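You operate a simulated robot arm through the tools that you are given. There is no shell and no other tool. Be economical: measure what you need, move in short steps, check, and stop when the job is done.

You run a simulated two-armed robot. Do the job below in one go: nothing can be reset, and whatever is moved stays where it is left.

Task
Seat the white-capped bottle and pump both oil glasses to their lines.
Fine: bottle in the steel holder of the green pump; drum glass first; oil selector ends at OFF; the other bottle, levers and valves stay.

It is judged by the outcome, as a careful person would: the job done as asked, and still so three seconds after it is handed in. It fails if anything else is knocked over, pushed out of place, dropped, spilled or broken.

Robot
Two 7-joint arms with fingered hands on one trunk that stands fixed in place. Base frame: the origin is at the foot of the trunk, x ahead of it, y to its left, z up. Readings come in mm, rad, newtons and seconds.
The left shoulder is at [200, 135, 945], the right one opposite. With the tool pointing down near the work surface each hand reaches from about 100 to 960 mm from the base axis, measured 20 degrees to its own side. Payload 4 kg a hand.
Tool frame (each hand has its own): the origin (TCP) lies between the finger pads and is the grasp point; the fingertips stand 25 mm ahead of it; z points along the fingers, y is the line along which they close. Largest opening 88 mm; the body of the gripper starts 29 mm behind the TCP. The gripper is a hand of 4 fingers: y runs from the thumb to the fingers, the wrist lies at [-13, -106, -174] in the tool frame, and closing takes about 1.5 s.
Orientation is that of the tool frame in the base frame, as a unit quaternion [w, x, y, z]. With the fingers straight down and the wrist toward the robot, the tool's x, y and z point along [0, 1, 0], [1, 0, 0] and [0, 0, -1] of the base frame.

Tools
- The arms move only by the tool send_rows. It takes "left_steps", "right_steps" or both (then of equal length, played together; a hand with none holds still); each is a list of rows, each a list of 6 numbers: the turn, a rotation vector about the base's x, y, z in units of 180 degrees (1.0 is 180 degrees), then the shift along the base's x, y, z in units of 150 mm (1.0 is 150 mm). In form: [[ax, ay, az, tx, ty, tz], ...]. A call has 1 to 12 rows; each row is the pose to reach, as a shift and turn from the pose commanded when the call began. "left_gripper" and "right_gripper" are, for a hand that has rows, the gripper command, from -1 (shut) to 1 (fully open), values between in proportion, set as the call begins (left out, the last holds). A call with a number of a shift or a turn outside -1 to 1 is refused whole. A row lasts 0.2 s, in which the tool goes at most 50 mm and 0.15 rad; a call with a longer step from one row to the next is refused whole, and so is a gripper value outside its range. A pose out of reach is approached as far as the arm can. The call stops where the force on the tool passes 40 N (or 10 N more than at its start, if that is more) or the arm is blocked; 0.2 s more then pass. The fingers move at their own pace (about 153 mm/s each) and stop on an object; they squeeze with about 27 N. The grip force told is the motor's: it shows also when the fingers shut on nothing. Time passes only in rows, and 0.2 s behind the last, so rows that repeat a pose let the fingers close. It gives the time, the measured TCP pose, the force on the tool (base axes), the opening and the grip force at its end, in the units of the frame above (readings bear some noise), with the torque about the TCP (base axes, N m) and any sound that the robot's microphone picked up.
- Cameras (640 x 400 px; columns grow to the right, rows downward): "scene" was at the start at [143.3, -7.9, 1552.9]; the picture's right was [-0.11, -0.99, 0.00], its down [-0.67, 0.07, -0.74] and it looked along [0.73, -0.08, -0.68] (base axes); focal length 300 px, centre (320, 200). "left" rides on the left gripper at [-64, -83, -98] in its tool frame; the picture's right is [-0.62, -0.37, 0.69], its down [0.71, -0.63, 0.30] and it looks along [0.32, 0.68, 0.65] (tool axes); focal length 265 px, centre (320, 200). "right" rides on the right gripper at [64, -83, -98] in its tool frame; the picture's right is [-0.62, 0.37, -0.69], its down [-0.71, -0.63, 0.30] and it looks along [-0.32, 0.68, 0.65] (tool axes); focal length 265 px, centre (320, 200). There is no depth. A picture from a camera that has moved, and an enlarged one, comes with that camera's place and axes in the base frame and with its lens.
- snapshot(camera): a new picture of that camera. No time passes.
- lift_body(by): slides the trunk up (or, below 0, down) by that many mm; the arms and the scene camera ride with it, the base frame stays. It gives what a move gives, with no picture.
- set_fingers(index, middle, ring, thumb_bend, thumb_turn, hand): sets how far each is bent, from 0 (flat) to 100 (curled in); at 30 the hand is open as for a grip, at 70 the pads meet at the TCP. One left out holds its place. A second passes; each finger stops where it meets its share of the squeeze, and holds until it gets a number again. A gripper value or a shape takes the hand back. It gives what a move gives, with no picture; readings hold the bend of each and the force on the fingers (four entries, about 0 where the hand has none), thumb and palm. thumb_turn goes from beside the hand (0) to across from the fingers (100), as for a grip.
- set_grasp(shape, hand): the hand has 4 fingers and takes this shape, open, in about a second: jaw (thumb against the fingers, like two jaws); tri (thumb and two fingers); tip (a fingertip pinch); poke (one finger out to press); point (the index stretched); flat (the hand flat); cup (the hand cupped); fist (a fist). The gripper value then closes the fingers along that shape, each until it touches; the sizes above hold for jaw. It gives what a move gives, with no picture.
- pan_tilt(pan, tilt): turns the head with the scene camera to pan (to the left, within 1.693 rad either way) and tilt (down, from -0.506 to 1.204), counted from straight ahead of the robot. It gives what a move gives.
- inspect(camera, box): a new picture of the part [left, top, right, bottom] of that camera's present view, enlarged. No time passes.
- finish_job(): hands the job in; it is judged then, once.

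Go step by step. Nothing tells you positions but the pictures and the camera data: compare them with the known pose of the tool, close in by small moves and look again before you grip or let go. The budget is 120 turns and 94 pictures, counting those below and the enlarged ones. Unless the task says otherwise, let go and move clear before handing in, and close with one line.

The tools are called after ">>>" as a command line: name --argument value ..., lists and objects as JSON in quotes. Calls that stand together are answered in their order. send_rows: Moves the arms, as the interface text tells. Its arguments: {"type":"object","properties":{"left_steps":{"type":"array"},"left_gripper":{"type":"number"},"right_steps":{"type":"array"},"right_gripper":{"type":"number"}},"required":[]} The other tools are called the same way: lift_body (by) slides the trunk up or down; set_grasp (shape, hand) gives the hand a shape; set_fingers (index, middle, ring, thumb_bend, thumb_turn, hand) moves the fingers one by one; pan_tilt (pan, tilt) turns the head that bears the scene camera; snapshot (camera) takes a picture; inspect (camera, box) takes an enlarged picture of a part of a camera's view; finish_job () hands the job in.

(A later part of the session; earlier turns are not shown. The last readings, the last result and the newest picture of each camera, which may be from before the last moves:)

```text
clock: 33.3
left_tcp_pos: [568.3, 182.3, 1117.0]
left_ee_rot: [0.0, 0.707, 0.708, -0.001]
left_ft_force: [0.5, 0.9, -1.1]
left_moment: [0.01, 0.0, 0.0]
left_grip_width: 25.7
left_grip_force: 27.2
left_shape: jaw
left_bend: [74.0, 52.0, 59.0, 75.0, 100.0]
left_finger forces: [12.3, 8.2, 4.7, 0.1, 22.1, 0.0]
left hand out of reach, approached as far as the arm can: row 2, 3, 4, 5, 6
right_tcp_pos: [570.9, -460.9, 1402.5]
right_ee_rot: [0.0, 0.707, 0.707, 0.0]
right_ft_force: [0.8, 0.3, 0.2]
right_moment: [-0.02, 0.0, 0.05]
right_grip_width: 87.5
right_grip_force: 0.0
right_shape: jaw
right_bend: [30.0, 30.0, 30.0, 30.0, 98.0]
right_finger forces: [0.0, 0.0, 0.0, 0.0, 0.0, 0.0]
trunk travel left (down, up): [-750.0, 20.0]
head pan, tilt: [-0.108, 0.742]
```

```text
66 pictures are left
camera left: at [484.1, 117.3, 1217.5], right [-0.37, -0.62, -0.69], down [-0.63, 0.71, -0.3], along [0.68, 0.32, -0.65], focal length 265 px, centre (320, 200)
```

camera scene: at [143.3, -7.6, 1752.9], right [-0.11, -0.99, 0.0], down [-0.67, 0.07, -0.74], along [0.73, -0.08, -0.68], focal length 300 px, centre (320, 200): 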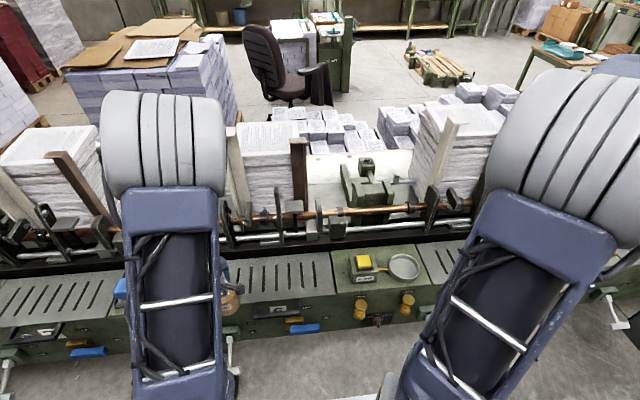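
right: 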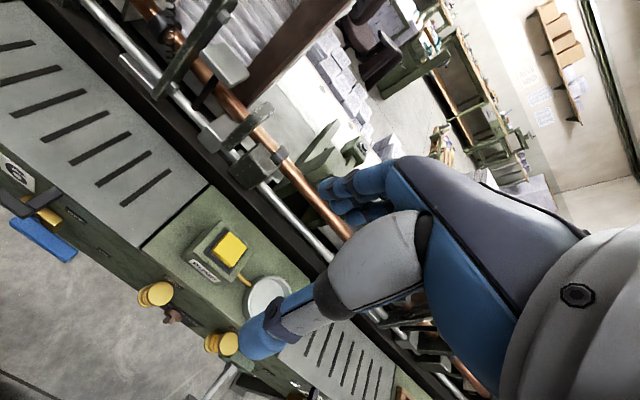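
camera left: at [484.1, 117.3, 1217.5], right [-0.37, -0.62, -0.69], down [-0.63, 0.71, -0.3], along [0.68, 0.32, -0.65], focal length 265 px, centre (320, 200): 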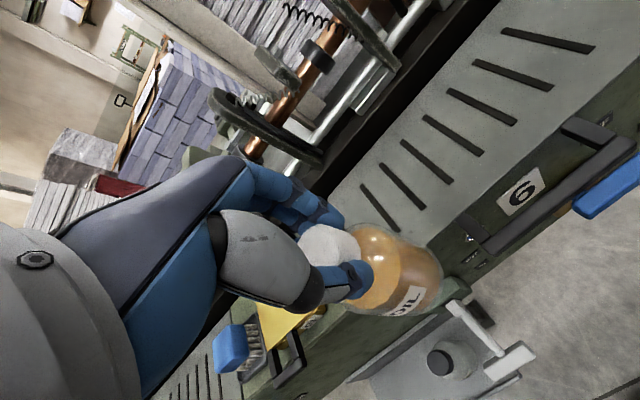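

Folded too close, the arm hits an inner limit. I'll move forward before continuing across.

>>> send_rows --left_steps '[[0, 0, 0, 0.1, 0, 0], [0, 0, 0, 0.25, 0, 0], [0, 0, 0, 0.4, 0, 0], [0, 0, 0, 0.55, 0, 0], [0, 0, 0, 0.7, 0, 0], [0, 0, 0, 0.7, 0, 0]]'

>>> send_rows --left_steps '[[0, 0, 0, 0, -0.15, 0], [0, 0, 0, 0, -0.3, 0], [0, 0, 0, 0, -0.5, 0], [0, 0, 0, 0, -0.7, 0], [0, 0, 0, 0, -0.85, 0], [0, 0, 0, 0, -1, 0]]'

```text
clock: 34.7
left_tcp_pos: [673.1, 184.0, 1117.2]
left_ee_rot: [0.0, 0.707, 0.707, 0.0]
left_ft_force: [1.1, -0.1, -0.3]
left_moment: [-0.01, 0.04, 0.02]
left_grip_width: 25.0
left_grip_force: 26.9
left_shape: jaw
left_bend: [74.0, 52.0, 59.0, 75.0, 100.0]
left_finger forces: [12.2, 8.1, 4.9, 0.1, 22.3, 0.0]
right_tcp_pos: [570.4, -461.2, 1402.8]
right_ee_rot: [0.0, 0.707, 0.707, 0.0]
right_ft_force: [0.4, 0.1, 0.2]
right_moment: [0.0, 0.02, 0.02]
right_grip_width: 87.7
right_grip_force: 0.0
right_shape: jaw
right_bend: [30.0, 30.0, 30.0, 30.0, 98.0]
right_finger forces: [0.0, 0.0, 0.1, 0.0, 0.0, 0.0]
trunk travel left (down, up): [-750.0, 20.0]
head pan, tilt: [-0.108, 0.742]
```

```text
clock: 36.1
left_tcp_pos: [671.4, 33.2, 1118.0]
left_ee_rot: [0.001, 0.706, 0.708, 0.0]
left_ft_force: [0.0, 0.1, -0.7]
left_moment: [0.0, -0.01, 0.0]
left_grip_width: 25.5
left_grip_force: 27.1
left_shape: jaw
left_bend: [74.0, 52.0, 59.0, 75.0, 100.0]
left_finger forces: [12.4, 8.2, 4.9, 0.1, 22.2, 0.1]
right_tcp_pos: [571.3, -462.0, 1401.7]
right_ee_rot: [0.0, 0.707, 0.707, -0.001]
right_ft_force: [-0.6, -0.7, -0.2]
right_moment: [-0.01, 0.02, 0.04]
right_grip_width: 87.6
right_grip_force: 0.1
right_shape: jaw
right_bend: [30.0, 30.0, 30.0, 30.0, 98.0]
right_finger forces: [0.0, 0.1, 0.1, 0.0, 0.1, 0.0]
trunk travel left (down, up): [-750.0, 20.0]
head pan, tilt: [-0.108, 0.742]
```

>>> snapshot --camera "scene"

>>> snapshot --camera "left"

```text
65 pictures are left
camera scene: at [143.4, -7.7, 1752.9], right [-0.11, -0.99, 0.0], down [-0.67, 0.07, -0.74], along [0.73, -0.08, -0.68], focal length 300 px, centre (320, 200)
```

scene: 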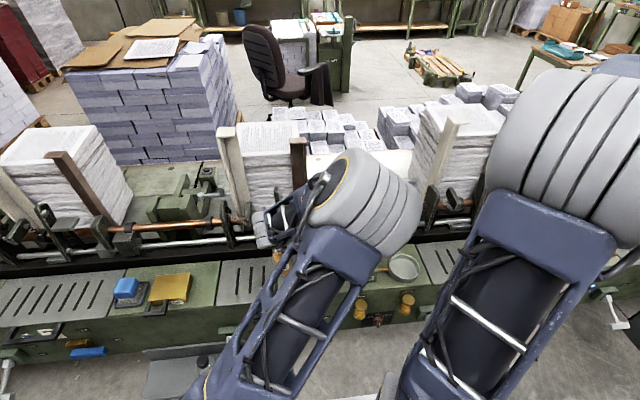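

```text
64 pictures are left
camera left: at [588.2, -32.6, 1217.7], right [-0.37, -0.62, -0.69], down [-0.63, 0.71, -0.3], along [0.68, 0.33, -0.65], focal length 265 px, centre (320, 200)
```

left: 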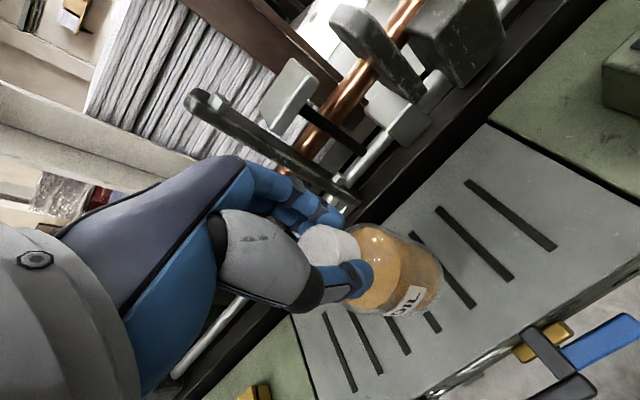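

Clearance to the rails is good. I'll swing the right arm further out and continue across with the left.

>>> send_rows --right_steps '[[0, 0, 0, -0.1, -0.16, -0.16], [0, 0, 0, -0.2, -0.33, -0.33], [0, 0, 0, -0.3, -0.5, -0.5], [0, 0, 0, -0.4, -0.66, -0.66], [0, 0, 0, -0.5, -0.83, -0.83], [0, 0, 0, -0.6, -1, -1]]'

>>> send_rows --left_steps '[[0, 0, 0, 0, -0.15, 0], [0, 0, 0, 0, -0.3, 0], [0, 0, 0, 0, -0.5, 0], [0, 0, 0, 0, -0.7, 0], [0, 0, 0, 0, -0.85, 0], [0, 0, 0, 0, -1, 0]]'

>>> snapshot --camera "scene"

```text
clock: 37.5
left_tcp_pos: [671.3, 34.7, 1117.8]
left_ee_rot: [0.001, 0.708, 0.706, 0.0]
left_ft_force: [0.0, 0.3, -0.8]
left_moment: [-0.03, 0.01, 0.0]
left_grip_width: 25.1
left_grip_force: 27.4
left_shape: jaw
left_bend: [74.0, 52.0, 59.0, 75.0, 100.0]
left_finger forces: [12.4, 8.3, 5.0, 0.1, 22.3, 0.0]
right_tcp_pos: [481.7, -612.9, 1252.2]
right_ee_rot: [0.001, 0.707, 0.708, 0.0]
right_ft_force: [-0.4, 1.1, 1.0]
right_moment: [-0.01, -0.01, 0.0]
right_grip_width: 87.6
right_grip_force: 0.1
right_shape: jaw
right_bend: [30.0, 30.0, 30.0, 30.0, 98.0]
right_finger forces: [0.0, 0.0, 0.0, 0.1, 0.0, 0.0]
trunk travel left (down, up): [-750.0, 20.0]
head pan, tilt: [-0.108, 0.742]
```

```text
clock: 38.9
left_tcp_pos: [671.3, -117.5, 1119.1]
left_ee_rot: [-0.001, 0.707, 0.707, 0.0]
left_ft_force: [0.3, 0.6, -1.0]
left_moment: [-0.01, 0.01, -0.01]
left_grip_width: 25.3
left_grip_force: 27.2
left_shape: jaw
left_bend: [74.0, 52.0, 59.0, 75.0, 100.0]
left_finger forces: [12.6, 8.3, 5.2, 0.0, 22.1, 0.0]
right_tcp_pos: [481.0, -614.0, 1252.4]
right_ee_rot: [0.0, 0.707, 0.707, 0.0]
right_ft_force: [-0.1, -0.1, 0.3]
right_moment: [0.03, -0.03, 0.06]
right_grip_width: 87.5
right_grip_force: 0.0
right_shape: jaw
right_bend: [30.0, 30.0, 30.0, 30.0, 98.0]
right_finger forces: [0.1, 0.0, 0.1, 0.0, 0.1, 0.0]
trunk travel left (down, up): [-750.0, 20.0]
head pan, tilt: [-0.108, 0.742]
```

```text
63 pictures are left
camera scene: at [143.3, -7.9, 1752.8], right [-0.11, -0.99, 0.0], down [-0.67, 0.07, -0.74], along [0.73, -0.08, -0.68], focal length 300 px, centre (320, 200)
```

scene: 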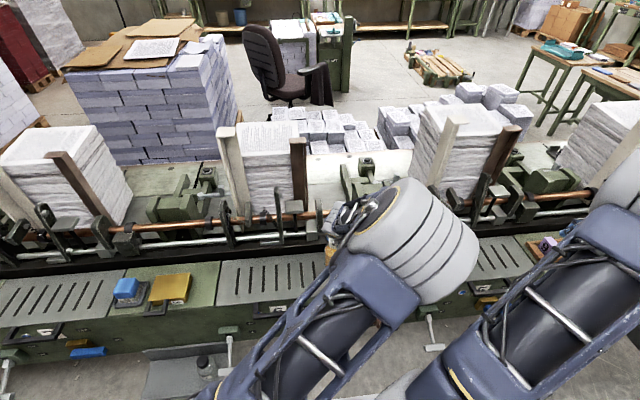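

>>> send_rows --left_steps '[[0, 0, 0, 0, -0.1, 0.1], [0, 0, 0, 0.0, -0.25, 0.2], [0, 0, 0, 0.02, -0.45, 0.25], [0, 0, 0, 0.04, -0.65, 0.25], [0, 0, 0, 0.06, -0.85, 0.25], [0, 0, 0, 0.07, -1, 0.25]]'

>>> send_rows --left_steps '[[0, 0, 0, 0, -0.1, 0], [0, 0, 0, 0.0, -0.25, 0], [0, 0, 0, 0, -0.4, 0], [0, 0, 0, 0, -0.48, 0], [0, 0, 0, 0, -0.48, 0]]'

>>> snapshot --camera "scene"

>>> snapshot --camera "left"

>>> snapshot --camera "right"

```text
clock: 40.5
left_tcp_pos: [696.9, -256.1, 1187.0]
left_ee_rot: [0.026, 0.694, 0.719, -0.016]
left_ft_force: [-0.3, -0.5, -1.9]
left_moment: [-0.01, -0.03, 0.01]
left_grip_width: 25.2
left_grip_force: 27.0
left_shape: jaw
left_bend: [74.0, 52.0, 59.0, 75.0, 99.0]
left_finger forces: [12.7, 8.5, 5.6, 0.0, 22.1, 0.0]
left hand out of reach, approached as far as the arm can: row 1
right_tcp_pos: [476.2, -615.3, 1244.1]
right_ee_rot: [-0.007, 0.71, 0.704, 0.002]
right_ft_force: [0.0, 0.3, -0.4]
right_moment: [0.01, -0.01, 0.03]
right_grip_width: 87.6
right_grip_force: 0.1
right_shape: jaw
right_bend: [30.0, 30.0, 30.0, 30.0, 98.0]
right_finger forces: [0.1, 0.1, 0.0, 0.0, 0.0, 0.0]
trunk travel left (down, up): [-750.0, 20.0]
head pan, tilt: [-0.108, 0.742]
stopped in row 6 (left hand): the arm was blocked; the commanded pose is now the measured one
```

```text
clock: 41.9
left_tcp_pos: [705.7, -325.7, 1218.5]
left_ee_rot: [0.049, 0.688, 0.723, -0.03]
left_ft_force: [-1.1, -1.1, -1.1]
left_moment: [-0.03, 0.0, 0.03]
left_grip_width: 24.9
left_grip_force: 26.5
left_shape: jaw
left_bend: [74.0, 52.0, 59.0, 75.0, 99.0]
left_finger forces: [12.8, 8.5, 5.7, 0.1, 22.1, 0.1]
right_tcp_pos: [474.0, -615.6, 1236.7]
right_ee_rot: [-0.014, 0.712, 0.702, 0.004]
right_ft_force: [0.6, 0.3, 0.1]
right_moment: [-0.01, -0.02, 0.01]
right_grip_width: 87.6
right_grip_force: 0.1
right_shape: jaw
right_bend: [30.0, 30.0, 30.0, 30.0, 98.0]
right_finger forces: [0.0, 0.0, 0.0, 0.0, 0.0, 0.0]
trunk travel left (down, up): [-750.0, 20.0]
head pan, tilt: [-0.108, 0.742]
stopped in row 5 (left hand): the arm was blocked; the commanded pose is now the measured one
```

```text
62 pictures are left
camera scene: at [143.3, -8.0, 1752.9], right [-0.11, -0.99, 0.0], down [-0.67, 0.07, -0.74], along [0.73, -0.08, -0.68], focal length 300 px, centre (320, 200)
```

scene: 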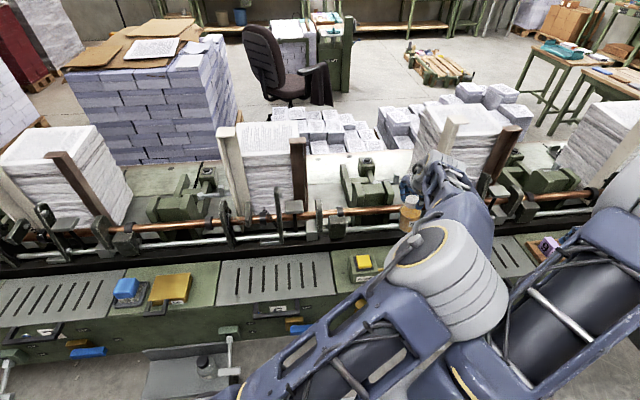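

```text
61 pictures are left
camera left: at [621.9, -384.5, 1323.1], right [-0.32, -0.71, -0.63], down [-0.65, 0.64, -0.4], along [0.69, 0.28, -0.67], focal length 265 px, centre (320, 200)
```

left: 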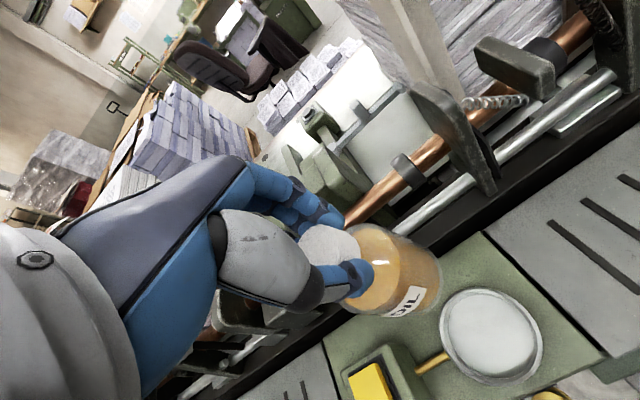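

```text
60 pictures are left
camera right: at [392.6, -553.9, 1335.5], right [0.37, -0.64, 0.67], down [-0.64, -0.7, -0.31], along [0.67, -0.32, -0.67], focal length 265 px, centre (320, 200)
```

right: 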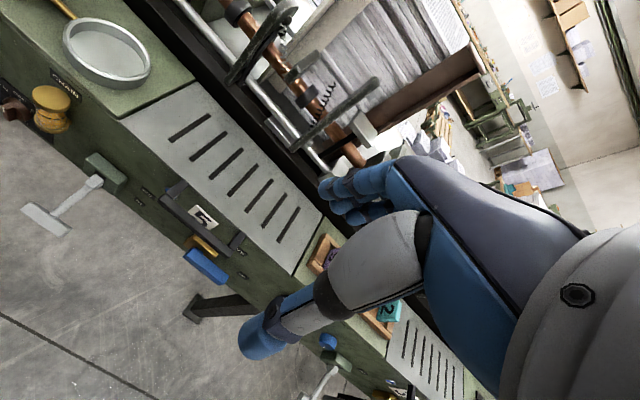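

The left elbow is touching the right arm. I'll back the left off a little, then swing the right arm further back and out.

>>> send_rows --left_steps '[[0, 0, 0, -0.05, 0.2, 0], [0, 0, 0, -0.1, 0.4, 0], [0, 0, 0, -0.15, 0.6, 0], [0, 0, 0, -0.15, 0.6, 0]]'

>>> send_rows --right_steps '[[0, 0, 0, -0.16, -0.07, -0.1], [0, 0, 0, -0.33, -0.14, -0.2], [0, 0, 0, -0.5, -0.2, -0.3], [0, 0, 0, -0.66, -0.27, -0.4], [0, 0, 0, -0.83, -0.33, -0.5], [0, 0, 0, -1, -0.4, -0.6]]'

>>> snapshot --camera "scene"

```text
clock: 42.9
left_tcp_pos: [683.3, -235.9, 1219.2]
left_ee_rot: [0.05, 0.689, 0.723, -0.03]
left_ft_force: [-0.8, -0.4, -0.8]
left_moment: [0.03, 0.0, 0.04]
left_grip_width: 25.2
left_grip_force: 27.4
left_shape: jaw
left_bend: [74.0, 52.0, 59.0, 75.0, 99.0]
left_finger forces: [12.8, 8.6, 5.8, 0.1, 21.9, 0.1]
right_tcp_pos: [474.2, -615.5, 1236.1]
right_ee_rot: [-0.014, 0.712, 0.702, 0.005]
right_ft_force: [0.1, 0.5, 0.4]
right_moment: [-0.01, 0.03, 0.02]
right_grip_width: 87.4
right_grip_force: 0.0
right_shape: jaw
right_bend: [30.0, 30.0, 30.0, 30.0, 98.0]
right_finger forces: [0.1, 0.0, 0.1, 0.0, 0.1, 0.1]
trunk travel left (down, up): [-750.0, 20.0]
head pan, tilt: [-0.108, 0.742]
```

```text
clock: 44.3
left_tcp_pos: [683.1, -236.0, 1218.3]
left_ee_rot: [0.049, 0.688, 0.723, -0.031]
left_ft_force: [-0.1, -0.6, -1.2]
left_moment: [-0.03, 0.02, 0.0]
left_grip_width: 25.2
left_grip_force: 27.0
left_shape: jaw
left_bend: [74.0, 52.0, 59.0, 75.0, 99.0]
left_finger forces: [12.8, 8.5, 5.9, 0.0, 21.9, 0.0]
right_tcp_pos: [323.5, -674.4, 1145.2]
right_ee_rot: [-0.015, 0.711, 0.703, 0.004]
right_ft_force: [0.4, -0.6, 0.6]
right_moment: [0.02, 0.02, 0.0]
right_grip_width: 88.0
right_grip_force: 0.0
right_shape: jaw
right_bend: [30.0, 30.0, 30.0, 30.0, 98.0]
right_finger forces: [0.1, 0.0, 0.1, 0.0, 0.1, 0.1]
trunk travel left (down, up): [-750.0, 20.0]
head pan, tilt: [-0.108, 0.742]
```

```text
59 pictures are left
camera scene: at [143.6, -7.8, 1752.9], right [-0.11, -0.99, 0.0], down [-0.67, 0.07, -0.74], along [0.73, -0.08, -0.68], focal length 300 px, centre (320, 200)
```

scene: 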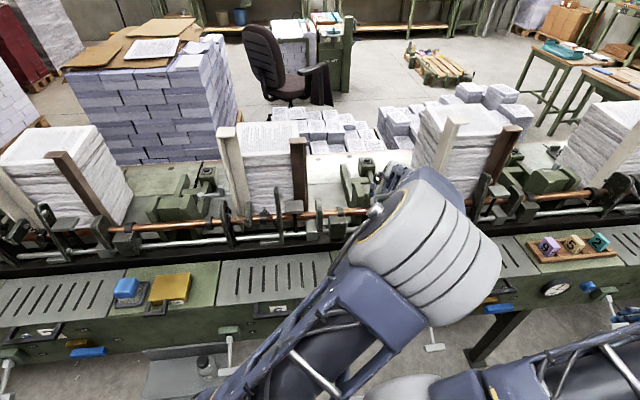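

>>> send_rows --left_steps '[[0.018, 0.0045, -0.0077, 0, -0.15, 0], [0.036, 0.009, -0.0153, 0, -0.35, 0], [0.036, 0.009, -0.0153, -0.02, -0.55, -0.1], [0.036, 0.009, -0.0153, -0.03, -0.7, -0.25], [0.036, 0.009, -0.0153, -0.03, -0.7, -0.4], [0.036, 0.009, -0.0153, -0.03, -0.7, -0.4]]'

>>> snapshot --camera "left"

>>> snapshot --camera "scene"

```text
clock: 45.7
left_tcp_pos: [677.2, -340.2, 1158.9]
left_ee_rot: [-0.001, 0.706, 0.708, 0.0]
left_ft_force: [0.3, 0.1, -0.9]
left_moment: [0.0, -0.01, 0.01]
left_grip_width: 25.1
left_grip_force: 26.7
left_shape: jaw
left_bend: [74.0, 52.0, 59.0, 75.0, 99.0]
left_finger forces: [13.0, 8.7, 6.0, 0.0, 22.1, 0.0]
right_tcp_pos: [323.1, -675.5, 1144.8]
right_ee_rot: [-0.014, 0.712, 0.702, 0.005]
right_ft_force: [-0.2, 0.1, -1.0]
right_moment: [0.02, 0.0, -0.01]
right_grip_width: 87.6
right_grip_force: 0.2
right_shape: jaw
right_bend: [30.0, 30.0, 30.0, 30.0, 98.0]
right_finger forces: [0.0, 0.1, 0.0, 0.1, 0.0, 0.1]
trunk travel left (down, up): [-750.0, 20.0]
head pan, tilt: [-0.108, 0.742]
```

```text
58 pictures are left
camera left: at [594.3, -407.3, 1257.8], right [-0.37, -0.62, -0.69], down [-0.63, 0.71, -0.3], along [0.68, 0.33, -0.65], focal length 265 px, centre (320, 200)
```

left: 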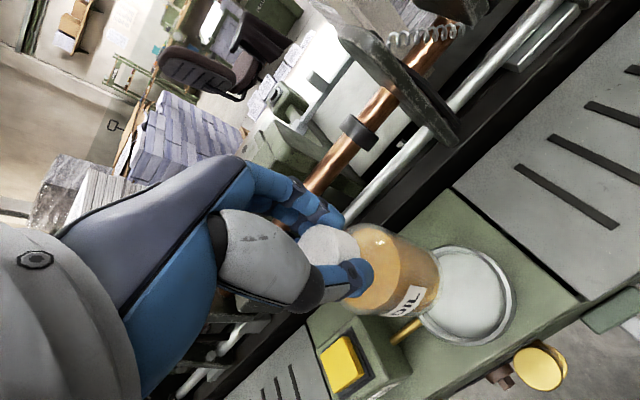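

```text
57 pictures are left
camera scene: at [143.3, -8.1, 1752.9], right [-0.11, -0.99, 0.0], down [-0.67, 0.07, -0.74], along [0.73, -0.08, -0.68], focal length 300 px, centre (320, 200)
```

scene: 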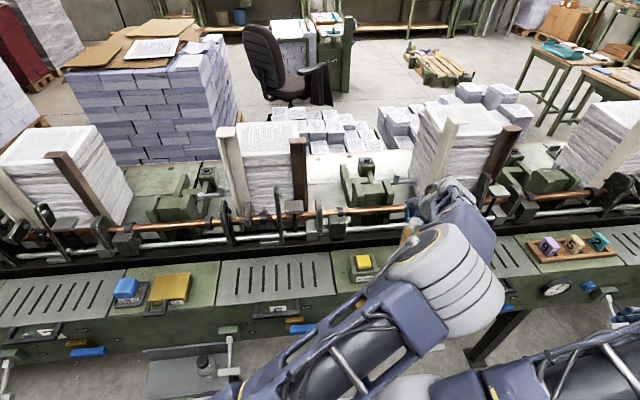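

>>> send_rows --left_steps '[[0, 0, 0, 0, 0, -0.2], [0, 0, 0, 0, 0, -0.4], [0, 0, 0, 0, 0, -0.5], [0, 0, 0, 0, 0, -0.5]]'

>>> inspect --camera "left" --box '[260, 190, 580, 390]'

>>> inspect --camera "scene" --box '[340, 220, 480, 310]'

```text
clock: 46.7
left_tcp_pos: [677.0, -340.6, 1083.3]
left_ee_rot: [0.0, 0.707, 0.707, 0.001]
left_ft_force: [0.8, -0.3, 0.5]
left_moment: [-0.02, -0.01, -0.01]
left_grip_width: 25.0
left_grip_force: 27.1
left_shape: jaw
left_bend: [74.0, 52.0, 59.0, 75.0, 99.0]
left_finger forces: [13.2, 8.6, 6.1, 0.0, 22.0, 0.0]
right_tcp_pos: [323.8, -676.2, 1145.0]
right_ee_rot: [-0.014, 0.711, 0.703, 0.004]
right_ft_force: [0.2, -0.4, -0.4]
right_moment: [0.01, -0.01, 0.02]
right_grip_width: 87.9
right_grip_force: 0.1
right_shape: jaw
right_bend: [30.0, 30.0, 30.0, 30.0, 98.0]
right_finger forces: [0.0, 0.0, 0.0, 0.1, 0.0, 0.0]
trunk travel left (down, up): [-750.0, 20.0]
head pan, tilt: [-0.108, 0.742]
```

```text
2.00 times, centred on (420, 290) of left
camera zoom: at [593.9, -406.9, 1182.5], right [-0.37, -0.62, -0.69], down [-0.63, 0.71, -0.3], along [0.68, 0.33, -0.65], focal length 531 px, centre (120, 20)
```

zoom: 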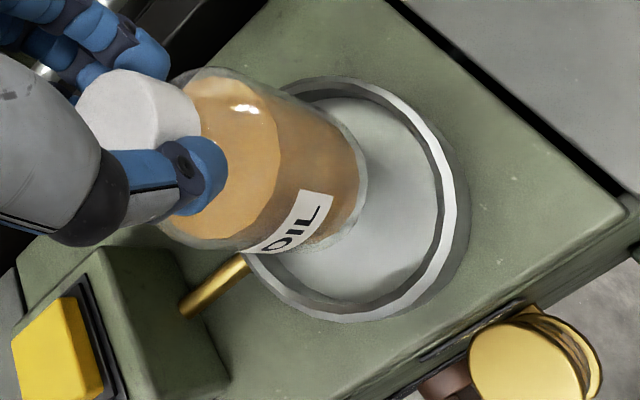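

```text
4.44 times, centred on (410, 265) of scene
camera zoom: at [143.3, -8.1, 1752.9], right [-0.11, -0.99, 0.0], down [-0.67, 0.07, -0.74], along [0.73, -0.08, -0.68], focal length 1334 px, centre (-80, -89)
```

zoom: 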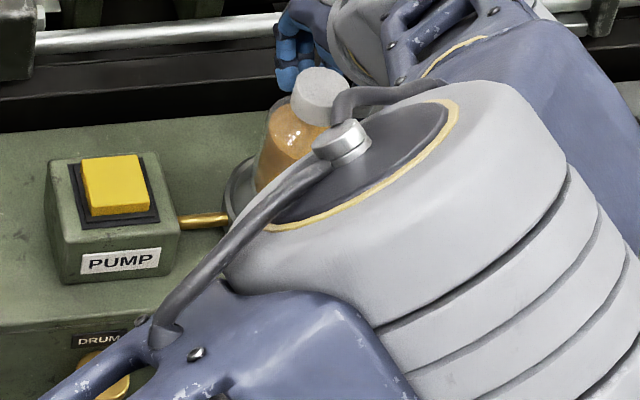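

>>> send_rows --left_steps '[[0, 0, 0, -0.03, 0.02, -0.06], [0, 0, 0, -0.047, 0.02, -0.12], [0, 0, 0, -0.047, 0.02, -0.2], [0, 0, 0, -0.047, 0.02, -0.2]]'

>>> inspect --camera "left" --box '[260, 190, 580, 390]'

```text
clock: 47.7
left_tcp_pos: [673.2, -340.2, 1064.5]
left_ee_rot: [0.008, 0.705, 0.709, -0.004]
left_ft_force: [-0.4, 0.1, 0.2]
left_moment: [-0.02, -0.01, -0.02]
left_grip_width: 25.1
left_grip_force: 27.2
left_shape: jaw
left_bend: [74.0, 52.0, 59.0, 75.0, 99.0]
left_finger forces: [13.0, 8.6, 6.1, 0.0, 22.0, 0.0]
right_tcp_pos: [323.7, -675.8, 1146.0]
right_ee_rot: [-0.013, 0.712, 0.702, 0.004]
right_ft_force: [0.1, 0.8, -0.2]
right_moment: [0.0, -0.01, 0.01]
right_grip_width: 87.6
right_grip_force: 0.0
right_shape: jaw
right_bend: [30.0, 30.0, 30.0, 30.0, 98.0]
right_finger forces: [0.0, 0.1, 0.1, 0.1, 0.1, 0.0]
trunk travel left (down, up): [-750.0, 20.0]
head pan, tilt: [-0.108, 0.742]
```

```text
2.00 times, centred on (420, 290) of left
camera zoom: at [590.3, -405.0, 1164.0], right [-0.36, -0.63, -0.68], down [-0.63, 0.71, -0.32], along [0.68, 0.32, -0.66], focal length 531 px, centre (120, 20)
```

zoom: 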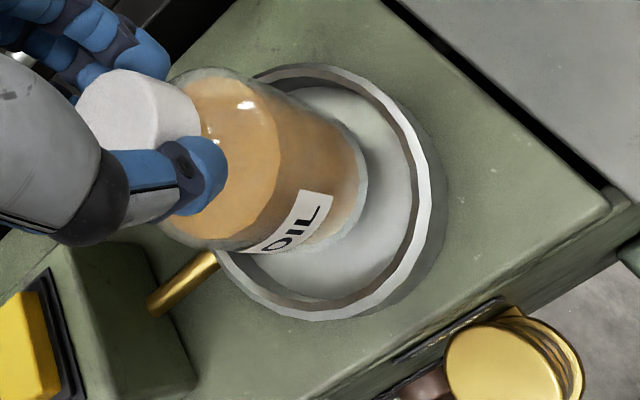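

>>> pan_tilt --pan -0.5 --tilt 0.95

>>> snapshot --camera "scene"

```text
clock: 48.5
left_tcp_pos: [674.1, -339.7, 1063.7]
left_ee_rot: [0.007, 0.705, 0.709, -0.004]
left_ft_force: [-0.5, 0.4, 0.2]
left_moment: [0.0, 0.0, 0.0]
left_grip_width: 25.2
left_grip_force: 27.4
left_shape: jaw
left_bend: [74.0, 52.0, 59.0, 75.0, 99.0]
left_finger forces: [13.1, 8.6, 6.1, 0.0, 22.0, 0.0]
right_tcp_pos: [323.4, -675.5, 1145.0]
right_ee_rot: [-0.013, 0.711, 0.703, 0.005]
right_ft_force: [0.0, 0.4, 0.4]
right_moment: [0.02, 0.02, 0.02]
right_grip_width: 87.5
right_grip_force: 0.0
right_shape: jaw
right_bend: [30.0, 30.0, 30.0, 30.0, 98.0]
right_finger forces: [0.1, 0.1, 0.1, 0.0, 0.0, 0.0]
trunk travel left (down, up): [-750.0, 20.0]
head pan, tilt: [-0.499, 0.949]
```

```text
53 pictures are left
camera scene: at [124.4, -33.8, 1736.6], right [-0.48, -0.88, 0.0], down [-0.71, 0.39, -0.58], along [0.51, -0.28, -0.81], focal length 300 px, centre (320, 200)
```

scene: 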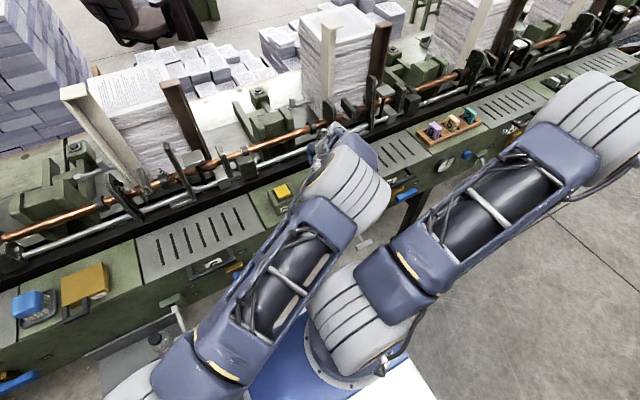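

The left upper arm rests against the right shoulder, so I'll raise the arm slightly and lower the whole trunk instead.

>>> send_rows --left_steps '[[0, 0, 0, 0, 0, 0.08], [0, 0, 0, 0, 0, 0.15], [0, 0, 0, 0, 0, 0.15]]'

>>> lift_body --by -25

>>> inspect --camera "left" --box '[260, 190, 580, 390]'

```text
clock: 49.3
left_tcp_pos: [668.8, -338.6, 1074.9]
left_ee_rot: [-0.001, 0.707, 0.707, 0.0]
left_ft_force: [-0.6, 0.6, -1.1]
left_moment: [0.02, 0.05, -0.02]
left_grip_width: 25.0
left_grip_force: 26.9
left_shape: jaw
left_bend: [74.0, 52.0, 59.0, 75.0, 99.0]
left_finger forces: [12.9, 8.6, 6.1, 0.0, 22.0, 0.1]
right_tcp_pos: [323.8, -675.7, 1145.8]
right_ee_rot: [-0.015, 0.711, 0.703, 0.004]
right_ft_force: [-0.5, 0.4, -1.0]
right_moment: [0.02, 0.01, -0.01]
right_grip_width: 87.6
right_grip_force: 0.1
right_shape: jaw
right_bend: [30.0, 30.0, 30.0, 30.0, 98.0]
right_finger forces: [0.1, 0.0, 0.0, 0.0, 0.0, 0.1]
trunk travel left (down, up): [-750.0, 20.0]
head pan, tilt: [-0.499, 0.949]
```

```text
clock: 50.0
left_tcp_pos: [672.5, -339.7, 1055.0]
left_ee_rot: [0.002, 0.707, 0.707, 0.001]
left_ft_force: [-3.3, 3.0, 22.3]
left_moment: [0.13, 0.07, 0.01]
left_grip_width: 26.0
left_grip_force: 27.3
left_shape: jaw
left_bend: [74.0, 52.0, 72.0, 75.0, 99.0]
left_finger forces: [13.6, 9.3, 8.0, 0.0, 26.9, 0.1]
right_tcp_pos: [323.3, -674.6, 1121.4]
right_ee_rot: [-0.014, 0.712, 0.702, 0.004]
right_ft_force: [0.4, 0.2, 0.5]
right_moment: [0.0, 0.04, 0.0]
right_grip_width: 87.5
right_grip_force: 0.1
right_shape: jaw
right_bend: [30.0, 30.0, 30.0, 30.0, 98.0]
right_finger forces: [0.1, 0.1, 0.1, 0.0, 0.0, 0.1]
trunk travel left (down, up): [-725.0, 45.0]
head pan, tilt: [-0.499, 0.949]
```

```text
2.00 times, centred on (420, 290) of left
camera zoom: at [587.4, -404.5, 1153.4], right [-0.37, -0.62, -0.69], down [-0.63, 0.71, -0.31], along [0.69, 0.32, -0.65], focal length 531 px, centre (120, 20)
```

zoom: 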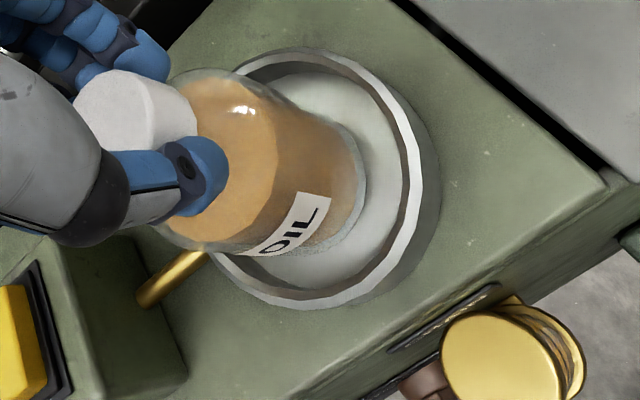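

The bottle has met something at TCP height 1055. I'll zoom in to tell floor from rim.

>>> inspect --camera "left" --box '[330, 200, 490, 300]'

>>> inspect --camera "right" --box '[0, 0, 160, 100]'

```text
4.00 times, centred on (410, 250) of left
camera zoom: at [587.4, -404.5, 1153.4], right [-0.37, -0.62, -0.69], down [-0.63, 0.71, -0.31], along [0.69, 0.32, -0.65], focal length 1062 px, centre (-40, 0)
```

zoom: 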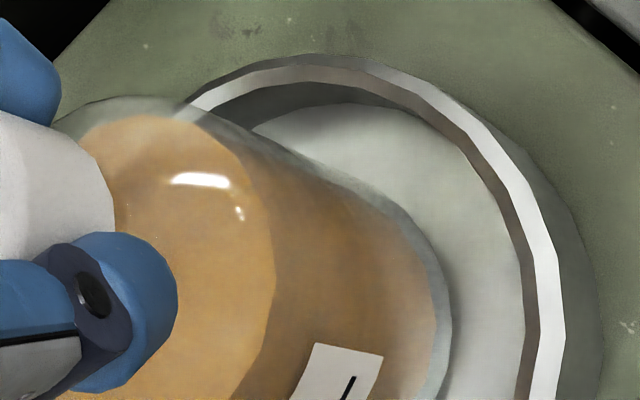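

```text
4.00 times, centred on (80, 50) of right
camera zoom: at [241.8, -613.3, 1221.1], right [0.37, -0.64, 0.67], down [-0.64, -0.7, -0.31], along [0.67, -0.32, -0.67], focal length 1062 px, centre (1280, 800)
```

zoom: 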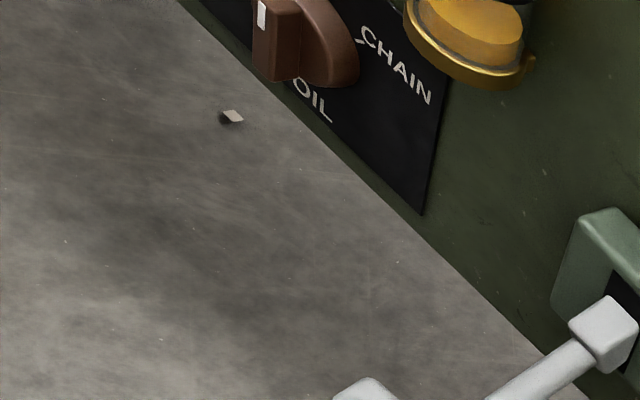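

The bottle stands inside the rim with a central contact, so it is on the cup floor. I'll relieve the push and let go.

>>> lift_body --by 4

>>> inspect --camera "left" --box '[330, 200, 490, 300]'

```text
clock: 50.6
left_tcp_pos: [670.2, -338.5, 1055.0]
left_ee_rot: [0.0, 0.706, 0.708, 0.0]
left_ft_force: [0.7, -1.4, 12.7]
left_moment: [0.02, -0.1, -0.05]
left_grip_width: 26.1
left_grip_force: 26.5
left_shape: jaw
left_bend: [74.0, 52.0, 72.0, 75.0, 99.0]
left_finger forces: [15.7, 9.8, 6.3, 0.1, 24.3, 0.1]
right_tcp_pos: [323.4, -675.2, 1124.8]
right_ee_rot: [-0.014, 0.712, 0.702, 0.005]
right_ft_force: [-0.1, -0.3, -0.4]
right_moment: [-0.03, 0.03, 0.03]
right_grip_width: 87.9
right_grip_force: 0.1
right_shape: jaw
right_bend: [30.0, 30.0, 30.0, 30.0, 98.0]
right_finger forces: [0.1, 0.0, 0.1, 0.0, 0.1, 0.1]
trunk travel left (down, up): [-729.0, 41.0]
head pan, tilt: [-0.499, 0.949]
```

```text
4.00 times, centred on (410, 250) of left
camera zoom: at [587.2, -404.3, 1154.1], right [-0.37, -0.62, -0.69], down [-0.63, 0.71, -0.3], along [0.68, 0.33, -0.65], focal length 1062 px, centre (-40, 0)
```

zoom: 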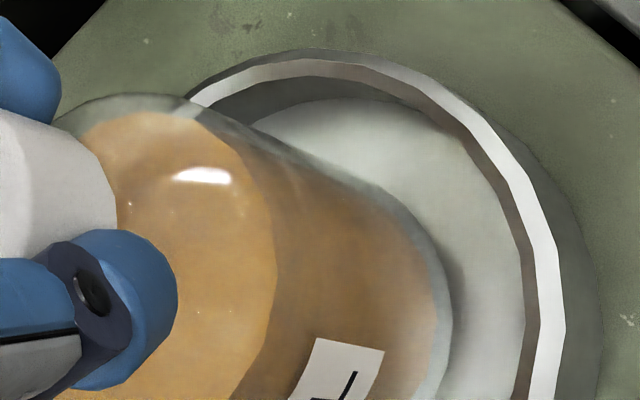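

>>> lift_body --by 4

>>> send_rows --left_steps '[[0, 0, 0, -0.02, 0, 0], [0, 0, 0, -0.04, 0, 0], [0, 0, 0, -0.04, 0, 0]]'

>>> snapshot --camera "left"

```text
clock: 51.1
left_tcp_pos: [671.4, -338.3, 1057.6]
left_ee_rot: [-0.002, 0.706, 0.708, 0.0]
left_ft_force: [1.1, 1.0, -0.6]
left_moment: [0.02, -0.06, 0.01]
left_grip_width: 26.1
left_grip_force: 26.4
left_shape: jaw
left_bend: [74.0, 52.0, 72.0, 75.0, 99.0]
left_finger forces: [13.8, 8.7, 6.0, 0.0, 22.5, 0.0]
right_tcp_pos: [324.1, -675.2, 1128.3]
right_ee_rot: [-0.014, 0.711, 0.703, 0.004]
right_ft_force: [-0.2, 0.5, 0.3]
right_moment: [0.0, 0.02, 0.0]
right_grip_width: 87.9
right_grip_force: 0.2
right_shape: jaw
right_bend: [30.0, 30.0, 30.0, 30.0, 98.0]
right_finger forces: [0.1, 0.0, 0.0, 0.0, 0.0, 0.0]
trunk travel left (down, up): [-733.0, 37.0]
head pan, tilt: [-0.499, 0.949]
```

```text
clock: 51.9
left_tcp_pos: [664.1, -338.2, 1059.1]
left_ee_rot: [-0.001, 0.707, 0.708, 0.001]
left_ft_force: [-0.6, 0.0, -0.2]
left_moment: [-0.01, -0.06, 0.0]
left_grip_width: 25.9
left_grip_force: 26.6
left_shape: jaw
left_bend: [74.0, 52.0, 72.0, 75.0, 99.0]
left_finger forces: [13.7, 8.6, 5.9, 0.1, 22.6, 0.1]
right_tcp_pos: [323.6, -675.9, 1127.7]
right_ee_rot: [-0.014, 0.711, 0.703, 0.004]
right_ft_force: [-0.2, 0.2, 0.2]
right_moment: [-0.01, 0.03, -0.02]
right_grip_width: 87.7
right_grip_force: 0.0
right_shape: jaw
right_bend: [30.0, 30.0, 30.0, 30.0, 98.0]
right_finger forces: [0.0, 0.0, 0.1, 0.0, 0.0, 0.0]
trunk travel left (down, up): [-733.0, 37.0]
head pan, tilt: [-0.499, 0.949]
```

```text
48 pictures are left
camera left: at [581.4, -404.0, 1158.0], right [-0.37, -0.62, -0.69], down [-0.63, 0.71, -0.3], along [0.68, 0.33, -0.65], focal length 265 px, centre (320, 200)
```

left: 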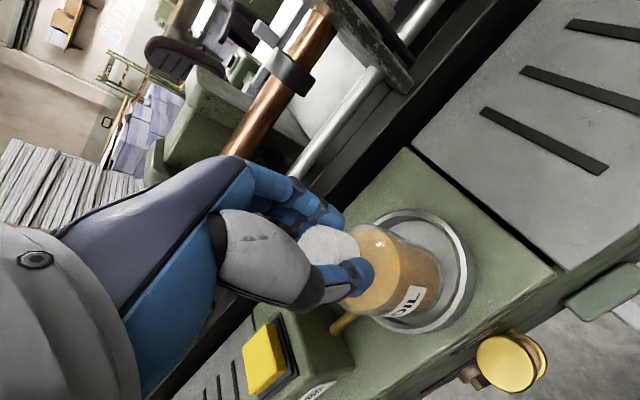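

>>> lift_body --by -3

>>> send_rows --left_steps '[[0, 0, 0, 0, 0, 0], [0, 0, 0, 0, 0, 0], [0, 0, 0, 0, 0, 0], [0, 0, 0, 0, 0, 0], [0, 0, 0, 0, 0, 0], [0, 0, 0, 0, 0, 0]]' --left_gripper 1

>>> snapshot --camera "left"

```text
clock: 52.4
left_tcp_pos: [664.7, -337.3, 1056.3]
left_ee_rot: [0.0, 0.706, 0.708, -0.001]
left_ft_force: [-0.2, 0.2, -0.7]
left_moment: [0.02, -0.01, 0.0]
left_grip_width: 25.5
left_grip_force: 27.1
left_shape: jaw
left_bend: [74.0, 52.0, 72.0, 75.0, 99.0]
left_finger forces: [13.7, 8.7, 6.1, 0.0, 22.7, 0.0]
right_tcp_pos: [323.7, -674.9, 1125.9]
right_ee_rot: [-0.014, 0.712, 0.702, 0.004]
right_ft_force: [-0.4, 0.0, 0.1]
right_moment: [0.0, 0.01, 0.02]
right_grip_width: 87.7
right_grip_force: 0.1
right_shape: jaw
right_bend: [30.0, 30.0, 30.0, 30.0, 98.0]
right_finger forces: [0.1, 0.1, 0.0, 0.0, 0.0, 0.1]
trunk travel left (down, up): [-730.0, 40.0]
head pan, tilt: [-0.499, 0.949]
```

```text
clock: 53.8
left_tcp_pos: [665.4, -337.3, 1056.0]
left_ee_rot: [0.0, 0.706, 0.708, 0.0]
left_ft_force: [-1.0, -0.5, 0.1]
left_moment: [-0.03, -0.01, 0.01]
left_grip_width: 87.6
left_grip_force: 0.1
left_shape: jaw
left_bend: [30.0, 30.0, 30.0, 30.0, 98.0]
left_finger forces: [0.0, 0.0, 0.0, 0.1, 0.0, 0.0]
right_tcp_pos: [322.9, -675.0, 1126.0]
right_ee_rot: [-0.014, 0.711, 0.703, 0.004]
right_ft_force: [0.3, 0.5, -0.6]
right_moment: [-0.01, -0.01, -0.01]
right_grip_width: 88.0
right_grip_force: 0.0
right_shape: jaw
right_bend: [30.0, 30.0, 30.0, 30.0, 98.0]
right_finger forces: [0.0, 0.1, 0.0, 0.0, 0.1, 0.0]
trunk travel left (down, up): [-730.0, 40.0]
head pan, tilt: [-0.499, 0.949]
```

```text
47 pictures are left
camera left: at [581.4, -404.1, 1155.0], right [-0.37, -0.62, -0.69], down [-0.63, 0.71, -0.3], along [0.68, 0.33, -0.65], focal length 265 px, centre (320, 200)
```

left: 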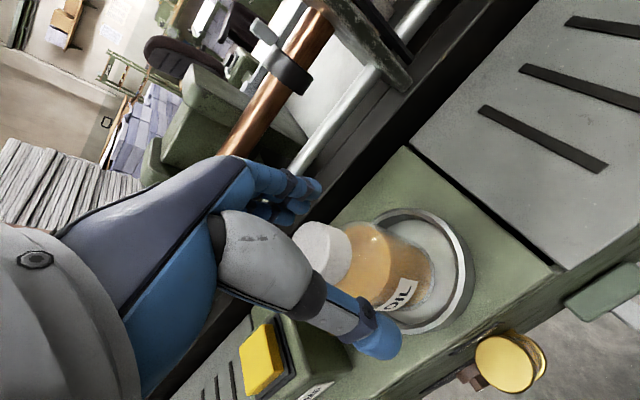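

Released and the bottle stands. I'll rise clear and look.

>>> send_rows --left_steps '[[0, 0, 0, 0, 0, 0.1], [0, 0, 0, 0, 0, 0.3], [0, 0, 0, 0, 0, 0.5], [0, 0, 0, 0, 0, 0.7], [0, 0, 0, 0, 0, 0.9]]'

>>> send_rows --left_steps '[[0, 0, 0, 0, 0.2, 0], [0, 0, 0, 0, 0.4, 0], [0, 0, 0, 0, 0.6, 0], [0, 0, 0, 0, 0.8, 0], [0, 0, 0, 0, 1, 0]]'

>>> snapshot --camera "left"

```text
clock: 55.0
left_tcp_pos: [664.9, -338.1, 1191.5]
left_ee_rot: [-0.002, 0.706, 0.708, 0.0]
left_ft_force: [0.0, 0.5, 0.7]
left_moment: [-0.01, 0.0, 0.02]
left_grip_width: 87.4
left_grip_force: 0.1
left_shape: jaw
left_bend: [30.0, 30.0, 30.0, 30.0, 98.0]
left_finger forces: [0.0, 0.1, 0.0, 0.0, 0.0, 0.0]
right_tcp_pos: [323.7, -674.8, 1125.0]
right_ee_rot: [-0.014, 0.712, 0.702, 0.004]
right_ft_force: [-0.2, 0.6, -0.7]
right_moment: [0.03, 0.02, 0.02]
right_grip_width: 87.6
right_grip_force: 0.2
right_shape: jaw
right_bend: [30.0, 30.0, 30.0, 30.0, 98.0]
right_finger forces: [0.0, 0.0, 0.0, 0.1, 0.1, 0.0]
trunk travel left (down, up): [-730.0, 40.0]
head pan, tilt: [-0.499, 0.949]
```

```text
clock: 56.2
left_tcp_pos: [666.0, -189.2, 1190.2]
left_ee_rot: [0.0, 0.707, 0.707, 0.0]
left_ft_force: [0.4, 0.1, -0.3]
left_moment: [0.01, -0.01, 0.03]
left_grip_width: 87.5
left_grip_force: 0.0
left_shape: jaw
left_bend: [30.0, 30.0, 30.0, 30.0, 98.0]
left_finger forces: [0.0, 0.0, 0.0, 0.0, 0.0, 0.0]
right_tcp_pos: [323.9, -675.9, 1125.8]
right_ee_rot: [-0.013, 0.711, 0.703, 0.004]
right_ft_force: [0.7, 0.2, 0.1]
right_moment: [0.01, 0.02, -0.02]
right_grip_width: 87.5
right_grip_force: 0.0
right_shape: jaw
right_bend: [30.0, 30.0, 30.0, 30.0, 98.0]
right_finger forces: [0.0, 0.0, 0.1, 0.1, 0.0, 0.1]
trunk travel left (down, up): [-730.0, 40.0]
head pan, tilt: [-0.499, 0.949]
```

```text
46 pictures are left
camera left: at [581.7, -254.3, 1289.9], right [-0.37, -0.62, -0.69], down [-0.63, 0.71, -0.3], along [0.68, 0.33, -0.65], focal length 265 px, centre (320, 200)
```

left: 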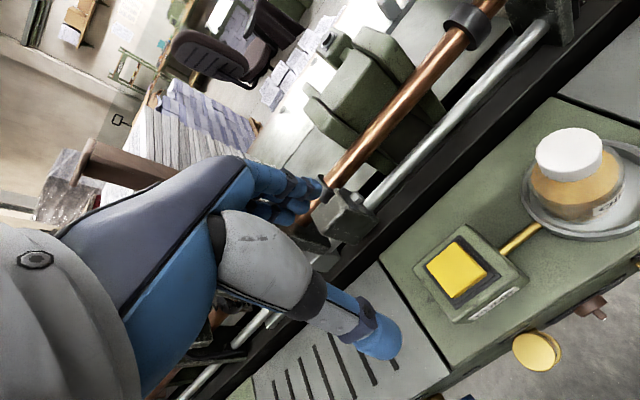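

The button centres at about (670, -201, 998) and the bottle sits in the cup. I'll take the left arm back to its side, then prepare the right hand to turn the selector.

>>> send_rows --left_steps '[[0, 0, 0, 0, 0.25, 0], [0, 0, 0, 0, 0.5, 0], [0, 0, 0, 0, 0.75, 0], [0, 0, 0, 0, 1, 0]]'

>>> send_rows --left_steps '[[0, 0, 0, 0, 0.2, 0], [0, 0, 0, 0, 0.4, 0], [0, 0, 0, 0, 0.6, 0], [0, 0, 0, 0, 0.8, 0], [0, 0, 0, 0, 1, 0], [0, 0, 0, 0, 1, 0], [0, 0, 0, 0, 1, 0], [0, 0, 0, 0, 1, 0]]' --right_steps '[[0.024, -0.024, -0.024, 0, 0, 0], [0.048, -0.048, -0.048, 0, 0, 0], [0.072, -0.072, -0.072, 0, 0, 0], [0.096, -0.096, -0.096, 0, 0, 0], [0.12, -0.12, -0.12, 0, 0, 0], [0.144, -0.144, -0.144, 0, 0, 0], [0.168, -0.168, -0.168, 0, 0, 0], [0.192, -0.192, -0.192, 0, 0, 0]]'

>>> pan_tilt --pan -0.35 --tilt 0.85

>>> snapshot --camera "scene"

```text
clock: 57.2
left_tcp_pos: [664.8, -37.7, 1190.3]
left_ee_rot: [-0.001, 0.707, 0.707, 0.0]
left_ft_force: [0.5, -0.1, -0.3]
left_moment: [0.01, 0.0, 0.0]
left_grip_width: 87.5
left_grip_force: 0.1
left_shape: jaw
left_bend: [30.0, 30.0, 30.0, 30.0, 98.0]
left_finger forces: [0.0, 0.0, 0.0, 0.1, 0.0, 0.1]
right_tcp_pos: [323.8, -676.0, 1125.2]
right_ee_rot: [-0.015, 0.711, 0.703, 0.005]
right_ft_force: [-0.3, 0.0, -0.6]
right_moment: [-0.01, 0.03, 0.02]
right_grip_width: 87.7
right_grip_force: 0.0
right_shape: jaw
right_bend: [30.0, 30.0, 30.0, 30.0, 98.0]
right_finger forces: [0.1, 0.0, 0.0, 0.0, 0.1, 0.0]
trunk travel left (down, up): [-730.0, 40.0]
head pan, tilt: [-0.499, 0.949]
```

```text
clock: 59.0
left_tcp_pos: [664.8, 111.9, 1190.6]
left_ee_rot: [0.0, 0.706, 0.708, 0.001]
left_ft_force: [-0.2, 0.0, 0.3]
left_moment: [-0.01, 0.0, -0.01]
left_grip_width: 88.0
left_grip_force: 0.0
left_shape: jaw
left_bend: [30.0, 30.0, 30.0, 30.0, 98.0]
left_finger forces: [0.0, 0.0, 0.0, 0.0, 0.0, 0.0]
right_tcp_pos: [324.4, -674.7, 1125.5]
right_ee_rot: [-0.014, 0.814, 0.406, 0.416]
right_ft_force: [0.1, -0.1, 0.3]
right_moment: [0.03, 0.05, 0.02]
right_grip_width: 87.6
right_grip_force: 0.1
right_shape: jaw
right_bend: [30.0, 30.0, 30.0, 30.0, 98.0]
right_finger forces: [0.0, 0.1, 0.0, 0.0, 0.0, 0.1]
trunk travel left (down, up): [-730.0, 40.0]
head pan, tilt: [-0.499, 0.949]
```

```text
clock: 59.7
left_tcp_pos: [665.9, 112.7, 1190.7]
left_ee_rot: [0.0, 0.707, 0.708, 0.001]
left_ft_force: [-0.6, -0.2, 1.3]
left_moment: [0.0, -0.02, -0.03]
left_grip_width: 87.5
left_grip_force: 0.1
left_shape: jaw
left_bend: [30.0, 30.0, 30.0, 30.0, 98.0]
left_finger forces: [0.0, 0.0, 0.0, 0.0, 0.0, 0.0]
right_tcp_pos: [323.9, -676.3, 1126.4]
right_ee_rot: [-0.014, 0.814, 0.407, 0.415]
right_ft_force: [0.4, -0.2, -0.2]
right_moment: [0.0, 0.01, 0.03]
right_grip_width: 87.7
right_grip_force: 0.0
right_shape: jaw
right_bend: [30.0, 30.0, 30.0, 30.0, 98.0]
right_finger forces: [0.0, 0.0, 0.0, 0.1, 0.0, 0.1]
trunk travel left (down, up): [-730.0, 40.0]
head pan, tilt: [-0.351, 0.85]
```

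```text
45 pictures are left
camera scene: at [133.9, -25.9, 1724.1], right [-0.34, -0.94, 0.0], down [-0.71, 0.26, -0.66], along [0.62, -0.23, -0.75], focal length 300 px, centre (320, 200)
```

scene: 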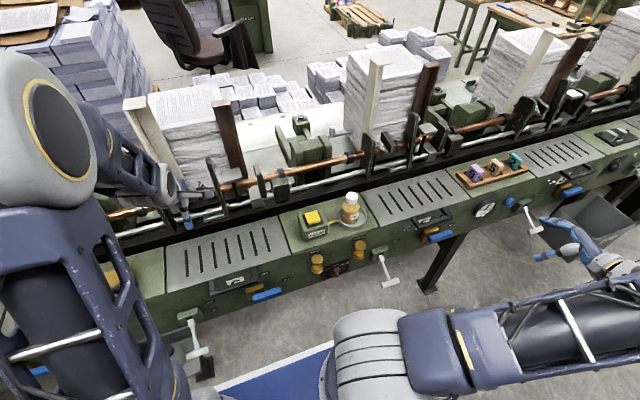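

>>> inspect --camera "scene" --box '[285, 185, 405, 290]'

>>> send_rows --right_steps '[[0.024, -0.024, -0.024, 0, 0, 0], [0.048, -0.048, -0.048, 0, 0, 0], [0.072, -0.072, -0.072, 0, 0, 0], [0.096, -0.096, -0.096, 0, 0, 0], [0.12, -0.12, -0.12, 0, 0, 0], [0.144, -0.144, -0.144, 0, 0, 0], [0.168, -0.168, -0.168, 0, 0, 0], [0.192, -0.192, -0.192, 0, 0, 0]]'

>>> lift_body --by -180

```text
3.81 times, centred on (345, 238) of scene
camera zoom: at [133.9, -25.9, 1724.1], right [-0.34, -0.94, 0.0], down [-0.71, 0.26, -0.66], along [0.62, -0.23, -0.75], focal length 1143 px, centre (225, 57)
```

zoom: 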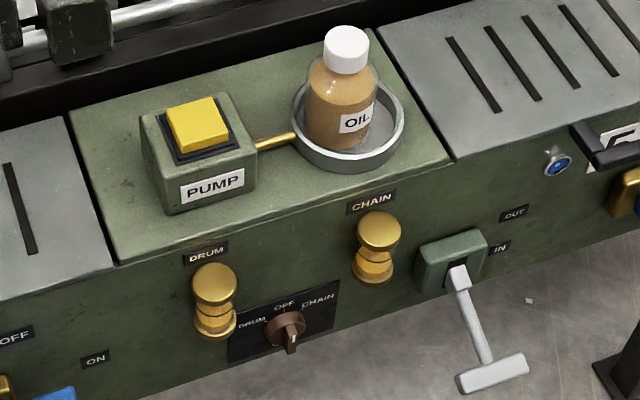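

```text
clock: 61.5
left_tcp_pos: [664.9, 110.5, 1190.6]
left_ee_rot: [-0.001, 0.706, 0.708, 0.001]
left_ft_force: [-0.2, 0.7, -0.2]
left_moment: [0.04, -0.03, 0.01]
left_grip_width: 87.5
left_grip_force: 0.0
left_shape: jaw
left_bend: [30.0, 30.0, 30.0, 30.0, 98.0]
left_finger forces: [0.0, 0.0, 0.0, 0.1, 0.0, 0.0]
right_tcp_pos: [323.0, -675.4, 1125.4]
right_ee_rot: [-0.009, 0.698, 0.001, 0.716]
right_ft_force: [0.1, -0.1, -0.2]
right_moment: [0.01, -0.03, -0.01]
right_grip_width: 88.0
right_grip_force: 0.1
right_shape: jaw
right_bend: [30.0, 30.0, 30.0, 30.0, 98.0]
right_finger forces: [0.0, 0.0, 0.1, 0.0, 0.0, 0.1]
trunk travel left (down, up): [-730.0, 40.0]
head pan, tilt: [-0.351, 0.85]
```

```text
clock: 63.5
left_tcp_pos: [665.4, 112.0, 1010.6]
left_ee_rot: [-0.001, 0.707, 0.707, 0.001]
left_ft_force: [-0.9, -0.2, -0.4]
left_moment: [0.0, -0.02, 0.01]
left_grip_width: 88.0
left_grip_force: 0.0
left_shape: jaw
left_bend: [30.0, 30.0, 30.0, 30.0, 98.0]
left_finger forces: [0.1, 0.0, 0.0, 0.0, 0.0, 0.0]
right_tcp_pos: [323.9, -674.8, 944.8]
right_ee_rot: [-0.01, 0.699, 0.002, 0.715]
right_ft_force: [0.4, 0.1, -0.4]
right_moment: [0.02, -0.01, -0.01]
right_grip_width: 87.5
right_grip_force: 0.0
right_shape: jaw
right_bend: [30.0, 30.0, 30.0, 30.0, 98.0]
right_finger forces: [0.0, 0.1, 0.1, 0.1, 0.0, 0.0]
trunk travel left (down, up): [-550.0, 220.0]
head pan, tilt: [-0.351, 0.85]
```

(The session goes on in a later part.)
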